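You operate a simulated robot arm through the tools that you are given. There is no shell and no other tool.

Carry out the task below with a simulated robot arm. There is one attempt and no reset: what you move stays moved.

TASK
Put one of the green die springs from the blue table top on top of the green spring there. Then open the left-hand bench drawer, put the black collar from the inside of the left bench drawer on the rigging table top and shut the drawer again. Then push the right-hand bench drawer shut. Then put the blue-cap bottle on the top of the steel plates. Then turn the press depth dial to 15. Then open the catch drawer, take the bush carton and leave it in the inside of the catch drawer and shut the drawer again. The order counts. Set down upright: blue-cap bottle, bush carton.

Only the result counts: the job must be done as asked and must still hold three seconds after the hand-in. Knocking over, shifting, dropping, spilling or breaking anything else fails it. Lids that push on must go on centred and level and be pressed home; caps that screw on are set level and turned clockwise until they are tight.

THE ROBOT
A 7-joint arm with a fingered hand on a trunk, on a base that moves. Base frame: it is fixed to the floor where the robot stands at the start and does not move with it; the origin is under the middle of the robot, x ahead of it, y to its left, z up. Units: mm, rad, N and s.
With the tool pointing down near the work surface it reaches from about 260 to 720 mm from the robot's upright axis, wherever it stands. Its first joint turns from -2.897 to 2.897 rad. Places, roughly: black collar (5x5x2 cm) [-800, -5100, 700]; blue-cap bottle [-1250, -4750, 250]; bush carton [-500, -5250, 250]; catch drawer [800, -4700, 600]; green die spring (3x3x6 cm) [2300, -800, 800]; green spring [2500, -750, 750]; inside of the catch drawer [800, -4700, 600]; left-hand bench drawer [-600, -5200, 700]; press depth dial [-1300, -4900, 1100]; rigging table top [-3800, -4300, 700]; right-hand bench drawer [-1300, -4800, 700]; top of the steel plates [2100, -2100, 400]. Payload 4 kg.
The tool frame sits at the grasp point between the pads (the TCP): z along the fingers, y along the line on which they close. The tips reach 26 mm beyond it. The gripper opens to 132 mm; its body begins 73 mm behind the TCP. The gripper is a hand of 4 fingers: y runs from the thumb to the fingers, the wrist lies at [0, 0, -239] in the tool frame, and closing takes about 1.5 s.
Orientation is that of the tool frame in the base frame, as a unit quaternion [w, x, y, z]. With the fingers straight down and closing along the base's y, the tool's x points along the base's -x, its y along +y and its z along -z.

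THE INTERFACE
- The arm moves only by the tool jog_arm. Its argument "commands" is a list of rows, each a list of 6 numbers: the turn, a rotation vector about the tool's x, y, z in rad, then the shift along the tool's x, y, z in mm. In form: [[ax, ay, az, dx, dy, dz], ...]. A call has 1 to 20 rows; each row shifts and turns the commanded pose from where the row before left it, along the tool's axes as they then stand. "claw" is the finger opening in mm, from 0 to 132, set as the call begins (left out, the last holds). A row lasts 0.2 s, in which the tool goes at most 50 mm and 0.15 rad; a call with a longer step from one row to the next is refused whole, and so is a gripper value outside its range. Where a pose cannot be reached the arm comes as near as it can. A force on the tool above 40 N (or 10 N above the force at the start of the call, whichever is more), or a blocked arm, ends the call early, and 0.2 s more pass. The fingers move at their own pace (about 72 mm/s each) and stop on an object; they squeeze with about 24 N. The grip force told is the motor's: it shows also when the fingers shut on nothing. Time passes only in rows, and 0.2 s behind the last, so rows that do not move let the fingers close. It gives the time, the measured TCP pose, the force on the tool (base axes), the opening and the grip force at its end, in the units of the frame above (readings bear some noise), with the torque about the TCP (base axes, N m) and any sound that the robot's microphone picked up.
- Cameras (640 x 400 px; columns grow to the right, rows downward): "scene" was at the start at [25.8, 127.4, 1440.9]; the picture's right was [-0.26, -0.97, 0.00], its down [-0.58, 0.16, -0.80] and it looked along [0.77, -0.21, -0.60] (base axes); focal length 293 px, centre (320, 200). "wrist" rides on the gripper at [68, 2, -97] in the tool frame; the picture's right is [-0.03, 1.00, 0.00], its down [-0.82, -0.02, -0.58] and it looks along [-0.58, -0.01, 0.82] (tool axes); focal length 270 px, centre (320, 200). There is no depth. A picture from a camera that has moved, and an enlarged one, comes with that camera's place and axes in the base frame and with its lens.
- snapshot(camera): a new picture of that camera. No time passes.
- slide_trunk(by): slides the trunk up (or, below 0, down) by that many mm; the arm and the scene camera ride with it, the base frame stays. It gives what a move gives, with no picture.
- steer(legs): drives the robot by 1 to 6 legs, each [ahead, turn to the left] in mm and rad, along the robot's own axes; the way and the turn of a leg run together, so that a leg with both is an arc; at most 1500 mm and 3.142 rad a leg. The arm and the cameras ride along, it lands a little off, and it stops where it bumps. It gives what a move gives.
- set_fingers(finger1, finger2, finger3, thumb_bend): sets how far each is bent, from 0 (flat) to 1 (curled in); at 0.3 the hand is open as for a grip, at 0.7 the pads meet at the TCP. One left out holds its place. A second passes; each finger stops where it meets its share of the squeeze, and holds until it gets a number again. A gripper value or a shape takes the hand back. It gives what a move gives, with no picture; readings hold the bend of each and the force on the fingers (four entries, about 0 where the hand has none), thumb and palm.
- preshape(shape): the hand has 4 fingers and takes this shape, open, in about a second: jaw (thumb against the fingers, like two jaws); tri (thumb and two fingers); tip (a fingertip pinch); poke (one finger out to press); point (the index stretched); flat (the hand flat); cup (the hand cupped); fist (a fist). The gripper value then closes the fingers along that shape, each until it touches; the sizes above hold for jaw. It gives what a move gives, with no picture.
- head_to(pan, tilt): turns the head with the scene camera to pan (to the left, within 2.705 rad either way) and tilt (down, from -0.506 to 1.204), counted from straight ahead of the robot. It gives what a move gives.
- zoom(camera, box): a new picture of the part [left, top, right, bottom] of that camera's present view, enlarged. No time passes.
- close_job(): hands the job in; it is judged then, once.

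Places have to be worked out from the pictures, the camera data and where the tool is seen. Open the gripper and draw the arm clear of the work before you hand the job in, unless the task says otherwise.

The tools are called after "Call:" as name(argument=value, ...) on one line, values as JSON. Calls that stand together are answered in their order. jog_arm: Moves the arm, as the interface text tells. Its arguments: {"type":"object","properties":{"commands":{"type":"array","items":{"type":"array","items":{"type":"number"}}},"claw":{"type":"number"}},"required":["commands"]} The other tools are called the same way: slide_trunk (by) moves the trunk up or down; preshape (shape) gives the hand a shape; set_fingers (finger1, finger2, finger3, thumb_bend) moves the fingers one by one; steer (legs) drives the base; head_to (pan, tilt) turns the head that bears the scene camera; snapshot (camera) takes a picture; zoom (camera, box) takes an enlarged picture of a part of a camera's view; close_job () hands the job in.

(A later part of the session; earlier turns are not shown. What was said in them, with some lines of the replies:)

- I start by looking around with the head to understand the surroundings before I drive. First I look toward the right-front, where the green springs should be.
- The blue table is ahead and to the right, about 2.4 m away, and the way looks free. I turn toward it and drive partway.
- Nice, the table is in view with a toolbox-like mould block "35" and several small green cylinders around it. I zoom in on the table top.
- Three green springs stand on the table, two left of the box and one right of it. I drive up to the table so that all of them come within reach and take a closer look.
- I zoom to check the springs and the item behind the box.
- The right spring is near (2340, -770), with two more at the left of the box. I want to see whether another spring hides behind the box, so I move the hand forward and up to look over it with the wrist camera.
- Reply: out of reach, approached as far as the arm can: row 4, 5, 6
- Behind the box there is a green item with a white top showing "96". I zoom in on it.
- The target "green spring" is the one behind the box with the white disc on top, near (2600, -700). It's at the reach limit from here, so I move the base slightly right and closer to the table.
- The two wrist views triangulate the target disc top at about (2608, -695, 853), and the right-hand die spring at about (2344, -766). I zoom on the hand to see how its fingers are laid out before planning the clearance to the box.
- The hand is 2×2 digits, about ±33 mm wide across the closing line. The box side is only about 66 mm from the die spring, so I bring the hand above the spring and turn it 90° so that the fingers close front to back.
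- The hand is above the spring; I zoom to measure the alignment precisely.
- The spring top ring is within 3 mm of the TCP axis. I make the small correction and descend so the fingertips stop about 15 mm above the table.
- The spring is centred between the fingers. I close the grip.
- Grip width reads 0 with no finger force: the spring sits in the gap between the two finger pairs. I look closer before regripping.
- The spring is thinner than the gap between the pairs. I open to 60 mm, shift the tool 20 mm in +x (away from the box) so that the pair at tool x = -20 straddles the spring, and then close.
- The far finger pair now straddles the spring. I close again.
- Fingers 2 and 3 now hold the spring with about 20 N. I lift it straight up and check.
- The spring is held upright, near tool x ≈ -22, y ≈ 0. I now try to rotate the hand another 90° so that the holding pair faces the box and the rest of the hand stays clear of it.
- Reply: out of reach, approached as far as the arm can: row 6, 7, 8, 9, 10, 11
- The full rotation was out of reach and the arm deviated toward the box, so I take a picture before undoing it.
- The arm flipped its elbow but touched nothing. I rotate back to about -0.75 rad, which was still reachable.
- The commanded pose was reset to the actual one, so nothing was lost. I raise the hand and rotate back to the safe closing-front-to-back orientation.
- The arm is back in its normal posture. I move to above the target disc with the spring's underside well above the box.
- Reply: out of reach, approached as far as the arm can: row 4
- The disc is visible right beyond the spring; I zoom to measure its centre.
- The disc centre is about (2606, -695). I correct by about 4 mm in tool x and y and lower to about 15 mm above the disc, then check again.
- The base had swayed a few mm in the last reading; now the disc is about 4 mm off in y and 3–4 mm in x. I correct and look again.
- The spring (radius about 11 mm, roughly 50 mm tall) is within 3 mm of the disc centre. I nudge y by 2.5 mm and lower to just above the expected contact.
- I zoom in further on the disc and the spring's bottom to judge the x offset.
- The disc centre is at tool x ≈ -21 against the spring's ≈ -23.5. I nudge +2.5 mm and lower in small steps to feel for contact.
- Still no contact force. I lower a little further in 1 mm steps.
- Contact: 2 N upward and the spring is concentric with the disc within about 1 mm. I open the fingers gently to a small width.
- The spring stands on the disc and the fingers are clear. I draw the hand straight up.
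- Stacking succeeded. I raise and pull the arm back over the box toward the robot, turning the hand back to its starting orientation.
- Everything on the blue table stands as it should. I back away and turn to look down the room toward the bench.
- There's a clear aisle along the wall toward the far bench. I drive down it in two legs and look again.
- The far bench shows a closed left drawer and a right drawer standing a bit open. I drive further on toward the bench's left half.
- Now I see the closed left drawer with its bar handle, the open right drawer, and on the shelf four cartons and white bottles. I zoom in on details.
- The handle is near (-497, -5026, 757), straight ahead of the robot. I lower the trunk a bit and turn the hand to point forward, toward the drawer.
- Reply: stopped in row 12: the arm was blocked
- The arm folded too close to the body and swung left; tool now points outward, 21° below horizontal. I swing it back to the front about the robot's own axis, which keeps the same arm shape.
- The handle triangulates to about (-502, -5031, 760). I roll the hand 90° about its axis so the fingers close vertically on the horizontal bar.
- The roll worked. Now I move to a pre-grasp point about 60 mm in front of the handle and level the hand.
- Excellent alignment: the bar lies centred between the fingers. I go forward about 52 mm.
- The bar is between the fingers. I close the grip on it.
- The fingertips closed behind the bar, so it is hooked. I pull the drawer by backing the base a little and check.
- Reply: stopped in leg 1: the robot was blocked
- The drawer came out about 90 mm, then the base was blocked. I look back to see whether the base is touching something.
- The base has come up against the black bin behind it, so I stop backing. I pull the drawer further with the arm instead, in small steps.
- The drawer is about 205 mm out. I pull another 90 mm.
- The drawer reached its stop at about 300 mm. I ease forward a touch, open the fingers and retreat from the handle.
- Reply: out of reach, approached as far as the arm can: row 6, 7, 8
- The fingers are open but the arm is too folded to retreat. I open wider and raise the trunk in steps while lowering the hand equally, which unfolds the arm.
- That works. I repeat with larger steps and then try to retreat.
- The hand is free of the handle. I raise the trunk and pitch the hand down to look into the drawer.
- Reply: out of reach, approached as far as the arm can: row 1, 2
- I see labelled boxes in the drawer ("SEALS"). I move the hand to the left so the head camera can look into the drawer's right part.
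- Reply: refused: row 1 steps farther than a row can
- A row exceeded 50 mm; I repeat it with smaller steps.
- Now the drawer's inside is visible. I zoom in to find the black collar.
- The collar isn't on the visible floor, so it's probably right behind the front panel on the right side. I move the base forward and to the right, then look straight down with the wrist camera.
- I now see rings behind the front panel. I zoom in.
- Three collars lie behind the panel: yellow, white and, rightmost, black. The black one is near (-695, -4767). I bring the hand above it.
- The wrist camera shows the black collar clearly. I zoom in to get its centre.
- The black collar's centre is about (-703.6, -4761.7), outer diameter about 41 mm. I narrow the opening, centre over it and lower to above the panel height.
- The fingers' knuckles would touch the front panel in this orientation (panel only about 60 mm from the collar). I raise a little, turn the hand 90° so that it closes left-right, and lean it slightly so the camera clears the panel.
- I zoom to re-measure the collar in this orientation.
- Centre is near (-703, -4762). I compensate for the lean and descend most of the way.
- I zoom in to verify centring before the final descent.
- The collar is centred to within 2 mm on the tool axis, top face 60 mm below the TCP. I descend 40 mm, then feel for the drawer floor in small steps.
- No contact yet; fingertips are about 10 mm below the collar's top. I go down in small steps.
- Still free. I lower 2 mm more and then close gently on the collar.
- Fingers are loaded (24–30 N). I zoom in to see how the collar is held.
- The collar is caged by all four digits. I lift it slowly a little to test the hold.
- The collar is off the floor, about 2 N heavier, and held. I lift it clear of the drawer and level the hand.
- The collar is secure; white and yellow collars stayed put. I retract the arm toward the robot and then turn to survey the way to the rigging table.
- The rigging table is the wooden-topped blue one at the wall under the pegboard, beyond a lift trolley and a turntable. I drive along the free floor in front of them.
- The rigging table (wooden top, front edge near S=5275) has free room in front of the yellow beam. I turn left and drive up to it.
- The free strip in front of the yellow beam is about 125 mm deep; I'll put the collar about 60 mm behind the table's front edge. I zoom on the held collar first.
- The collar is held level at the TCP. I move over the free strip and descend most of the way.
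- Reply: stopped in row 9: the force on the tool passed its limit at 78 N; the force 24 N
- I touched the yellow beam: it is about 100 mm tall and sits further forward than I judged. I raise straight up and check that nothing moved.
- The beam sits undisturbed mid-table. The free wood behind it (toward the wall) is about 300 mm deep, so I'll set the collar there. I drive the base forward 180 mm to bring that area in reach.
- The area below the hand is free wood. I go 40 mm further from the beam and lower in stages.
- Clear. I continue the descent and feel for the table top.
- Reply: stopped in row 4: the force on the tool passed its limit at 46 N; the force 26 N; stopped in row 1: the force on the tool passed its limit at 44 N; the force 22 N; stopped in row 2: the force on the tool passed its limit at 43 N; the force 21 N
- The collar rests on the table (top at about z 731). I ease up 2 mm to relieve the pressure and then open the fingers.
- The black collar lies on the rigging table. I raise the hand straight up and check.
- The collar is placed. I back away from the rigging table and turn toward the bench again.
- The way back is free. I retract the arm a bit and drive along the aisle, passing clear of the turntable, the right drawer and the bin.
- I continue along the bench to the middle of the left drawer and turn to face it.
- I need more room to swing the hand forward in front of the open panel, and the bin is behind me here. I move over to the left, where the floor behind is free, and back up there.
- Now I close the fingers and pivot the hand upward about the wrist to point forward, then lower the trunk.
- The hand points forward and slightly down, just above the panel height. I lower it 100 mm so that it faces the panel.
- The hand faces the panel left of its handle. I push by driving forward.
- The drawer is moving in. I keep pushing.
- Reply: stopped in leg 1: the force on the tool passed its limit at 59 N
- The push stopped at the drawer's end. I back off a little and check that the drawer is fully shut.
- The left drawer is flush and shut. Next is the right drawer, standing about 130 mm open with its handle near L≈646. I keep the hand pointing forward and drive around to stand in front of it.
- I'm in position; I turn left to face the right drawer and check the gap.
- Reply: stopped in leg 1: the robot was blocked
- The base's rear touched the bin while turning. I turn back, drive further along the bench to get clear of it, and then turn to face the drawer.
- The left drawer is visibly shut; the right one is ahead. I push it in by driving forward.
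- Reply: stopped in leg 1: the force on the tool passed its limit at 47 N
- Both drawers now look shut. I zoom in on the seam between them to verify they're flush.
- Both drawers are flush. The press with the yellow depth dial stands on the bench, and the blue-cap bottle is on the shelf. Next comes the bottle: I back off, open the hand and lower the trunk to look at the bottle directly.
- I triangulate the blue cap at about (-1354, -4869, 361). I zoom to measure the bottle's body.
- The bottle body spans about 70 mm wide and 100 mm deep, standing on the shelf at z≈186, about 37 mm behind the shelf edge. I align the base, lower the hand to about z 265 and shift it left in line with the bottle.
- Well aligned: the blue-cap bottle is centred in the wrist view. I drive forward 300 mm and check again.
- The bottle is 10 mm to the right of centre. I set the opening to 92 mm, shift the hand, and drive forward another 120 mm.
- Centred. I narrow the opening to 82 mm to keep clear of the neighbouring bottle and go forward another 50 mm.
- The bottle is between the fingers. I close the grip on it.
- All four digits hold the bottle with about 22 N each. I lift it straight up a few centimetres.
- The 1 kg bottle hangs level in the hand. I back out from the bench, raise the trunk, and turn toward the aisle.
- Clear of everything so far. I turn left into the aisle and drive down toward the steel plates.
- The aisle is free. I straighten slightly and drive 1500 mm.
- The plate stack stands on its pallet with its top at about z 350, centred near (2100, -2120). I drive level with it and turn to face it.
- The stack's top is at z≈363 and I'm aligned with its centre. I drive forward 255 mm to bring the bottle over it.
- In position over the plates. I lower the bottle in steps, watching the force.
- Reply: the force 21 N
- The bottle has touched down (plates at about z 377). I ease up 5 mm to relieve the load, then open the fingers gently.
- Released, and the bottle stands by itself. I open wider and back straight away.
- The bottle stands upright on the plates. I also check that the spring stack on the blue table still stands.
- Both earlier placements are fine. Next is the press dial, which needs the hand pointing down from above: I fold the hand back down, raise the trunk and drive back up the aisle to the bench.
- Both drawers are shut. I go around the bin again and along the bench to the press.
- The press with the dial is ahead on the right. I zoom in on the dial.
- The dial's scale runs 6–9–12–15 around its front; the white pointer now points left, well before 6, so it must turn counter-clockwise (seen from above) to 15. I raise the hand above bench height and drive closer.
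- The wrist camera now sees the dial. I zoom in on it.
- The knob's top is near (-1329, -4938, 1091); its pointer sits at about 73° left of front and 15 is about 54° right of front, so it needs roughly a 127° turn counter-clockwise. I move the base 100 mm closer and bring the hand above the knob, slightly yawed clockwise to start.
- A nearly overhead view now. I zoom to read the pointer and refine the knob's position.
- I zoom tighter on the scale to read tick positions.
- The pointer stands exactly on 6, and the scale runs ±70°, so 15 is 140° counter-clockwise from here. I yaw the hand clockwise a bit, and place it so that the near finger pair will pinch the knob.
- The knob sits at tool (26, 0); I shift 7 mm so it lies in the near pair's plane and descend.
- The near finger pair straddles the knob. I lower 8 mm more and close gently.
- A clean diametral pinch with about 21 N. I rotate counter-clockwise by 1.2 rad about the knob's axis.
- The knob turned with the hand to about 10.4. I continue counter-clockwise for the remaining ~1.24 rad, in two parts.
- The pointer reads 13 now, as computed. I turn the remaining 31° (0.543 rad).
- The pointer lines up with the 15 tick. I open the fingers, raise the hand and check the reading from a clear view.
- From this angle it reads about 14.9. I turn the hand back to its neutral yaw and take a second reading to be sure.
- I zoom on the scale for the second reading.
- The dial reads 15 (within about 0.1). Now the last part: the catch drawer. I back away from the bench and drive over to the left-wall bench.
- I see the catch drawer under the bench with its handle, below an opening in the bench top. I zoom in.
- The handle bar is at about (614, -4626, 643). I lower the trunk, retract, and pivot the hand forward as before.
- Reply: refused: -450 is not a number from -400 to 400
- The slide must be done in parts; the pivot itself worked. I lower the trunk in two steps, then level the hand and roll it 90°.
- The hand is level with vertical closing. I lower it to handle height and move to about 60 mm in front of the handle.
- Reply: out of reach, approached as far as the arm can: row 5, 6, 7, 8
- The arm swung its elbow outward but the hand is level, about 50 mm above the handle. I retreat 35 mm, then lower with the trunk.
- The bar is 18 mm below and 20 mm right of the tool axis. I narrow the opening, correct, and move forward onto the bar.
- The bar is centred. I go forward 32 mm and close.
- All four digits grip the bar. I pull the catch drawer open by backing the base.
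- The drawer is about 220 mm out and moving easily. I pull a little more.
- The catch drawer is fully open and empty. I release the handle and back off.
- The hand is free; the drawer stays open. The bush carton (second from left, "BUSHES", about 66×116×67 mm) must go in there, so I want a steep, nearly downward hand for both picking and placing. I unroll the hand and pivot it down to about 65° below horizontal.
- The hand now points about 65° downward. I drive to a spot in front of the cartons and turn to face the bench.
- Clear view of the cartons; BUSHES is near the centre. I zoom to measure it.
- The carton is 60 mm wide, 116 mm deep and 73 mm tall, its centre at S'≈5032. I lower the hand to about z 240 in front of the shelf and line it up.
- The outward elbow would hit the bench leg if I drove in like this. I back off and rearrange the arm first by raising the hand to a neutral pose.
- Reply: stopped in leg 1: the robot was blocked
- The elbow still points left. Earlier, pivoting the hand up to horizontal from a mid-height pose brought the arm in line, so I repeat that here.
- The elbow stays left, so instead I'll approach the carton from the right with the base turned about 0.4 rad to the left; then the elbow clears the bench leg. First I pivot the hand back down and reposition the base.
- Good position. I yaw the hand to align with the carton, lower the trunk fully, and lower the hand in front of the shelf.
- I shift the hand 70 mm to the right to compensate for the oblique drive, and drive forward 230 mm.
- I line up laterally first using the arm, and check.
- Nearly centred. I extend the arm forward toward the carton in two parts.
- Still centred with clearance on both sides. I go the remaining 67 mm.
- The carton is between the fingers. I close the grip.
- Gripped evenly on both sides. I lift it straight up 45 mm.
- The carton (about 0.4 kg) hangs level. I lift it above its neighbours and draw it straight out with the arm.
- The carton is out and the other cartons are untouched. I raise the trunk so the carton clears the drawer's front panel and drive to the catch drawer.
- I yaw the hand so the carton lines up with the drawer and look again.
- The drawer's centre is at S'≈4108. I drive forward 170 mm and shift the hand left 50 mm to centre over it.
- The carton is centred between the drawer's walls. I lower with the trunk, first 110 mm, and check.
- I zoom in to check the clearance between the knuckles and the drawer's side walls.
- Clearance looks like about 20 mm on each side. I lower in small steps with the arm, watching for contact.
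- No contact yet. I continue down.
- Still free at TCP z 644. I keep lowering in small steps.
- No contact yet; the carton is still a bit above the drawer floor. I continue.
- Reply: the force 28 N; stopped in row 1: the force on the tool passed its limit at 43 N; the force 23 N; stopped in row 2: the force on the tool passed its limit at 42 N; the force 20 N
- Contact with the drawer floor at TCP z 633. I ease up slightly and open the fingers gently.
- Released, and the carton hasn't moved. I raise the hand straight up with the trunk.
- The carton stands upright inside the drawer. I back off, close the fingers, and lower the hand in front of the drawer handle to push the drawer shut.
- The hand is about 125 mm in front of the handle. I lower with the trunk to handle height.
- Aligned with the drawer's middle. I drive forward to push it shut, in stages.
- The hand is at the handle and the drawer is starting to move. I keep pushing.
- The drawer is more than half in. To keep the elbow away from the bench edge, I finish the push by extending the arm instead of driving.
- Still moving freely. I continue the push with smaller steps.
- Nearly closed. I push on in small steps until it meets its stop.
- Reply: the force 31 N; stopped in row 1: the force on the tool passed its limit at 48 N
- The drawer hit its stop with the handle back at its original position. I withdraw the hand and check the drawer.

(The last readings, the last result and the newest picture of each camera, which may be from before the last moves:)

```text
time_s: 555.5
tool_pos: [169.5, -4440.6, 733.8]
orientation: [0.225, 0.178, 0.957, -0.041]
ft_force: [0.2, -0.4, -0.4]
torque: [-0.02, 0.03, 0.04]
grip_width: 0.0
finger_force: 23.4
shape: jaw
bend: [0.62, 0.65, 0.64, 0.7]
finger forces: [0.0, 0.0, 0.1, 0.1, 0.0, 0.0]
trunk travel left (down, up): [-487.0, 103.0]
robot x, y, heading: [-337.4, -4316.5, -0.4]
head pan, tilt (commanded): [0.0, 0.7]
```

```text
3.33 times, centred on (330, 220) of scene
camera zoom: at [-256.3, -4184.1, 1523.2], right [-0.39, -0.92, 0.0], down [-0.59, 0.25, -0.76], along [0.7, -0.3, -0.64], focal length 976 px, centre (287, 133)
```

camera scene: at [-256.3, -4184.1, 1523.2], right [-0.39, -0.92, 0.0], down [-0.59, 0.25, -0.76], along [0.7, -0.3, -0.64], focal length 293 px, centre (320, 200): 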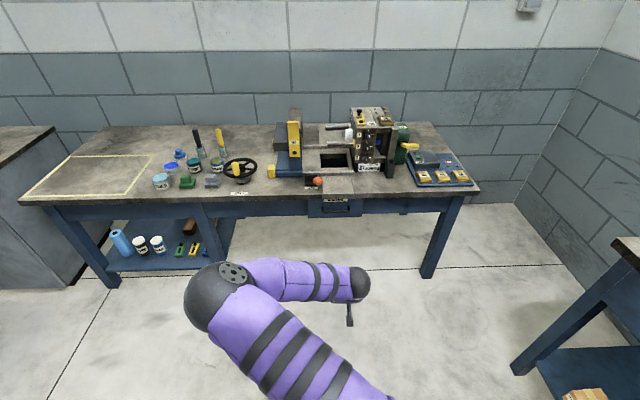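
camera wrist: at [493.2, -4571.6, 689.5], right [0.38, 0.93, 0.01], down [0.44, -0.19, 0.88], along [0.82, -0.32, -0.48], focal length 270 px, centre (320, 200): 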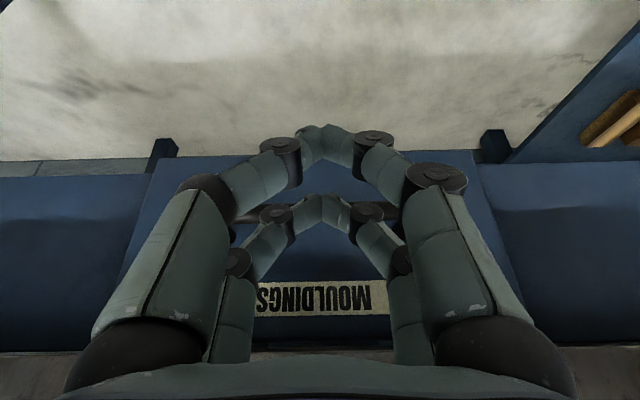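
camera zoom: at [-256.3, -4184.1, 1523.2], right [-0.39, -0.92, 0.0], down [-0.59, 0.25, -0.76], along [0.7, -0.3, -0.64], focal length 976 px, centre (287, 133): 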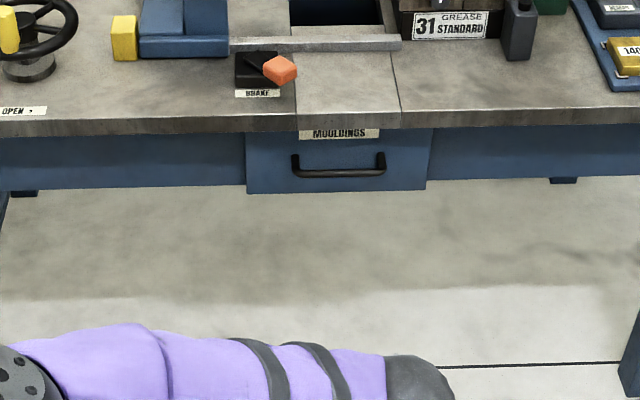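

The catch drawer is back exactly at its closed position. I open the gripper, which is clear of everything, and take a last look around at the bin and the bench.

Call:
jog_arm(commands=[[0, 0, 0, 0, 0, 0], [0, 0, 0, 0, 0, 0], [0, 0, 0, 0, 0, 0], [0, 0, 0, 0, 0, 0], [0, 0, 0, 0, 0, 0], [0, 0, 0, 0, 0, 0], [0, 0, 0, 0, 0, 0]], claw=110)

Call:
head_to(pan=1.5, tilt=0.8)

Call:
snapshot(camera="scene")

Call:
head_to(pan=-1.6, tilt=0.5)

Call:
snapshot(camera="scene")

```text
time_s: 557.1
tool_pos: [170.6, -4441.5, 733.1]
orientation: [0.226, 0.177, 0.957, -0.04]
ft_force: [0.2, 0.2, -0.3]
torque: [-0.01, 0.01, 0.03]
grip_width: 109.7
finger_force: 0.0
shape: jaw
bend: [0.56, 0.56, 0.56, 0.4]
finger forces: [0.1, 0.0, 0.1, 0.1, 0.1, 0.0]
trunk travel left (down, up): [-487.0, 103.0]
robot x, y, heading: [-339.8, -4314.2, -0.402]
head pan, tilt (commanded): [0.0, 0.7]
```

```text
time_s: 558.8
tool_pos: [169.4, -4440.3, 733.6]
orientation: [0.226, 0.177, 0.957, -0.04]
ft_force: [-0.1, -0.2, -0.1]
torque: [-0.02, -0.02, 0.03]
grip_width: 109.9
finger_force: 0.0
shape: jaw
bend: [0.56, 0.56, 0.56, 0.4]
finger forces: [0.0, 0.1, 0.1, 0.0, 0.0, 0.0]
trunk travel left (down, up): [-487.0, 103.0]
robot x, y, heading: [-340.0, -4314.5, -0.397]
head pan, tilt (commanded): [1.499, 0.799]
```

```text
taken
camera scene: at [-298.2, -4079.3, 1515.0], right [0.89, -0.45, 0.0], down [-0.32, -0.64, -0.7], along [0.32, 0.62, -0.72], focal length 293 px, centre (320, 200)
```

scene: 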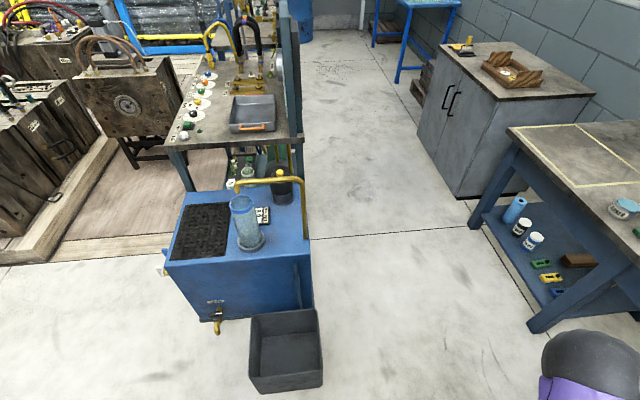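

```text
time_s: 561.4
tool_pos: [169.3, -4440.8, 733.9]
orientation: [0.226, 0.178, 0.957, -0.041]
ft_force: [0.7, -0.2, -1.0]
torque: [0.03, 0.0, -0.03]
grip_width: 109.4
finger_force: 0.1
shape: jaw
bend: [0.56, 0.56, 0.56, 0.4]
finger forces: [0.1, 0.0, 0.0, 0.0, 0.0, 0.0]
trunk travel left (down, up): [-487.0, 103.0]
robot x, y, heading: [-337.8, -4313.9, -0.4]
head pan, tilt (commanded): [-1.6, 0.499]
```

```text
taken
camera scene: at [-372.4, -4234.1, 1540.9], right [-0.91, 0.41, 0.0], down [0.2, 0.44, -0.88], along [-0.36, -0.8, -0.48], focal length 293 px, centre (320, 200)
```

scene: 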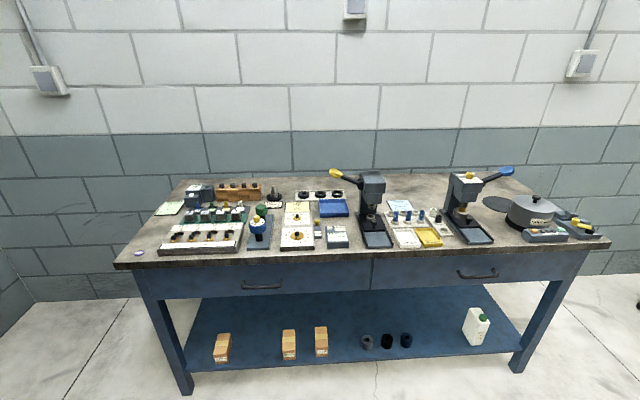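

Everything is in order: both bench drawers and the catch drawer are shut, the bin stands upright, and the remaining bottle, cartons and collars are in their places. The gripper is open and clear, so I hand the job in.

Call:
close_job()

```text
The job is handed in.
```

I carried out all six steps in the order you gave and handed the job in; I have not seen the verdict.

1. **Spring:** one green die spring stands on the green spring behind the box on the blue table. A later look from across the room showed the stack still standing.
2. **Left bench drawer:** I opened it, put the black collar on the rigging table top behind the yellow lifting beam, and shut the drawer again.
3. **Right bench drawer:** pushed shut and flush with the left one.
4. **Blue-cap bottle:** it stands upright on top of the steel plates.
5. **Press depth dial:** turned from 6 to 15. My two readings came out at about 14.9.
6. **Bush carton:** it stands upright inside the catch drawer (labelled "MOULDINGS"), and the drawer is back at its closed position.

Two things could count against the result:
- **Yellow beam:** on the first attempt to set the collar down, I pressed on the beam with up to 78 N. I saw no movement afterwards, but could not confirm its position to the millimetre.
- **Bin by the blue cart:** the robot's base bumped it three times while manoeuvring. It looked upright and in place at the end, but I did not measure whether it had shifted.
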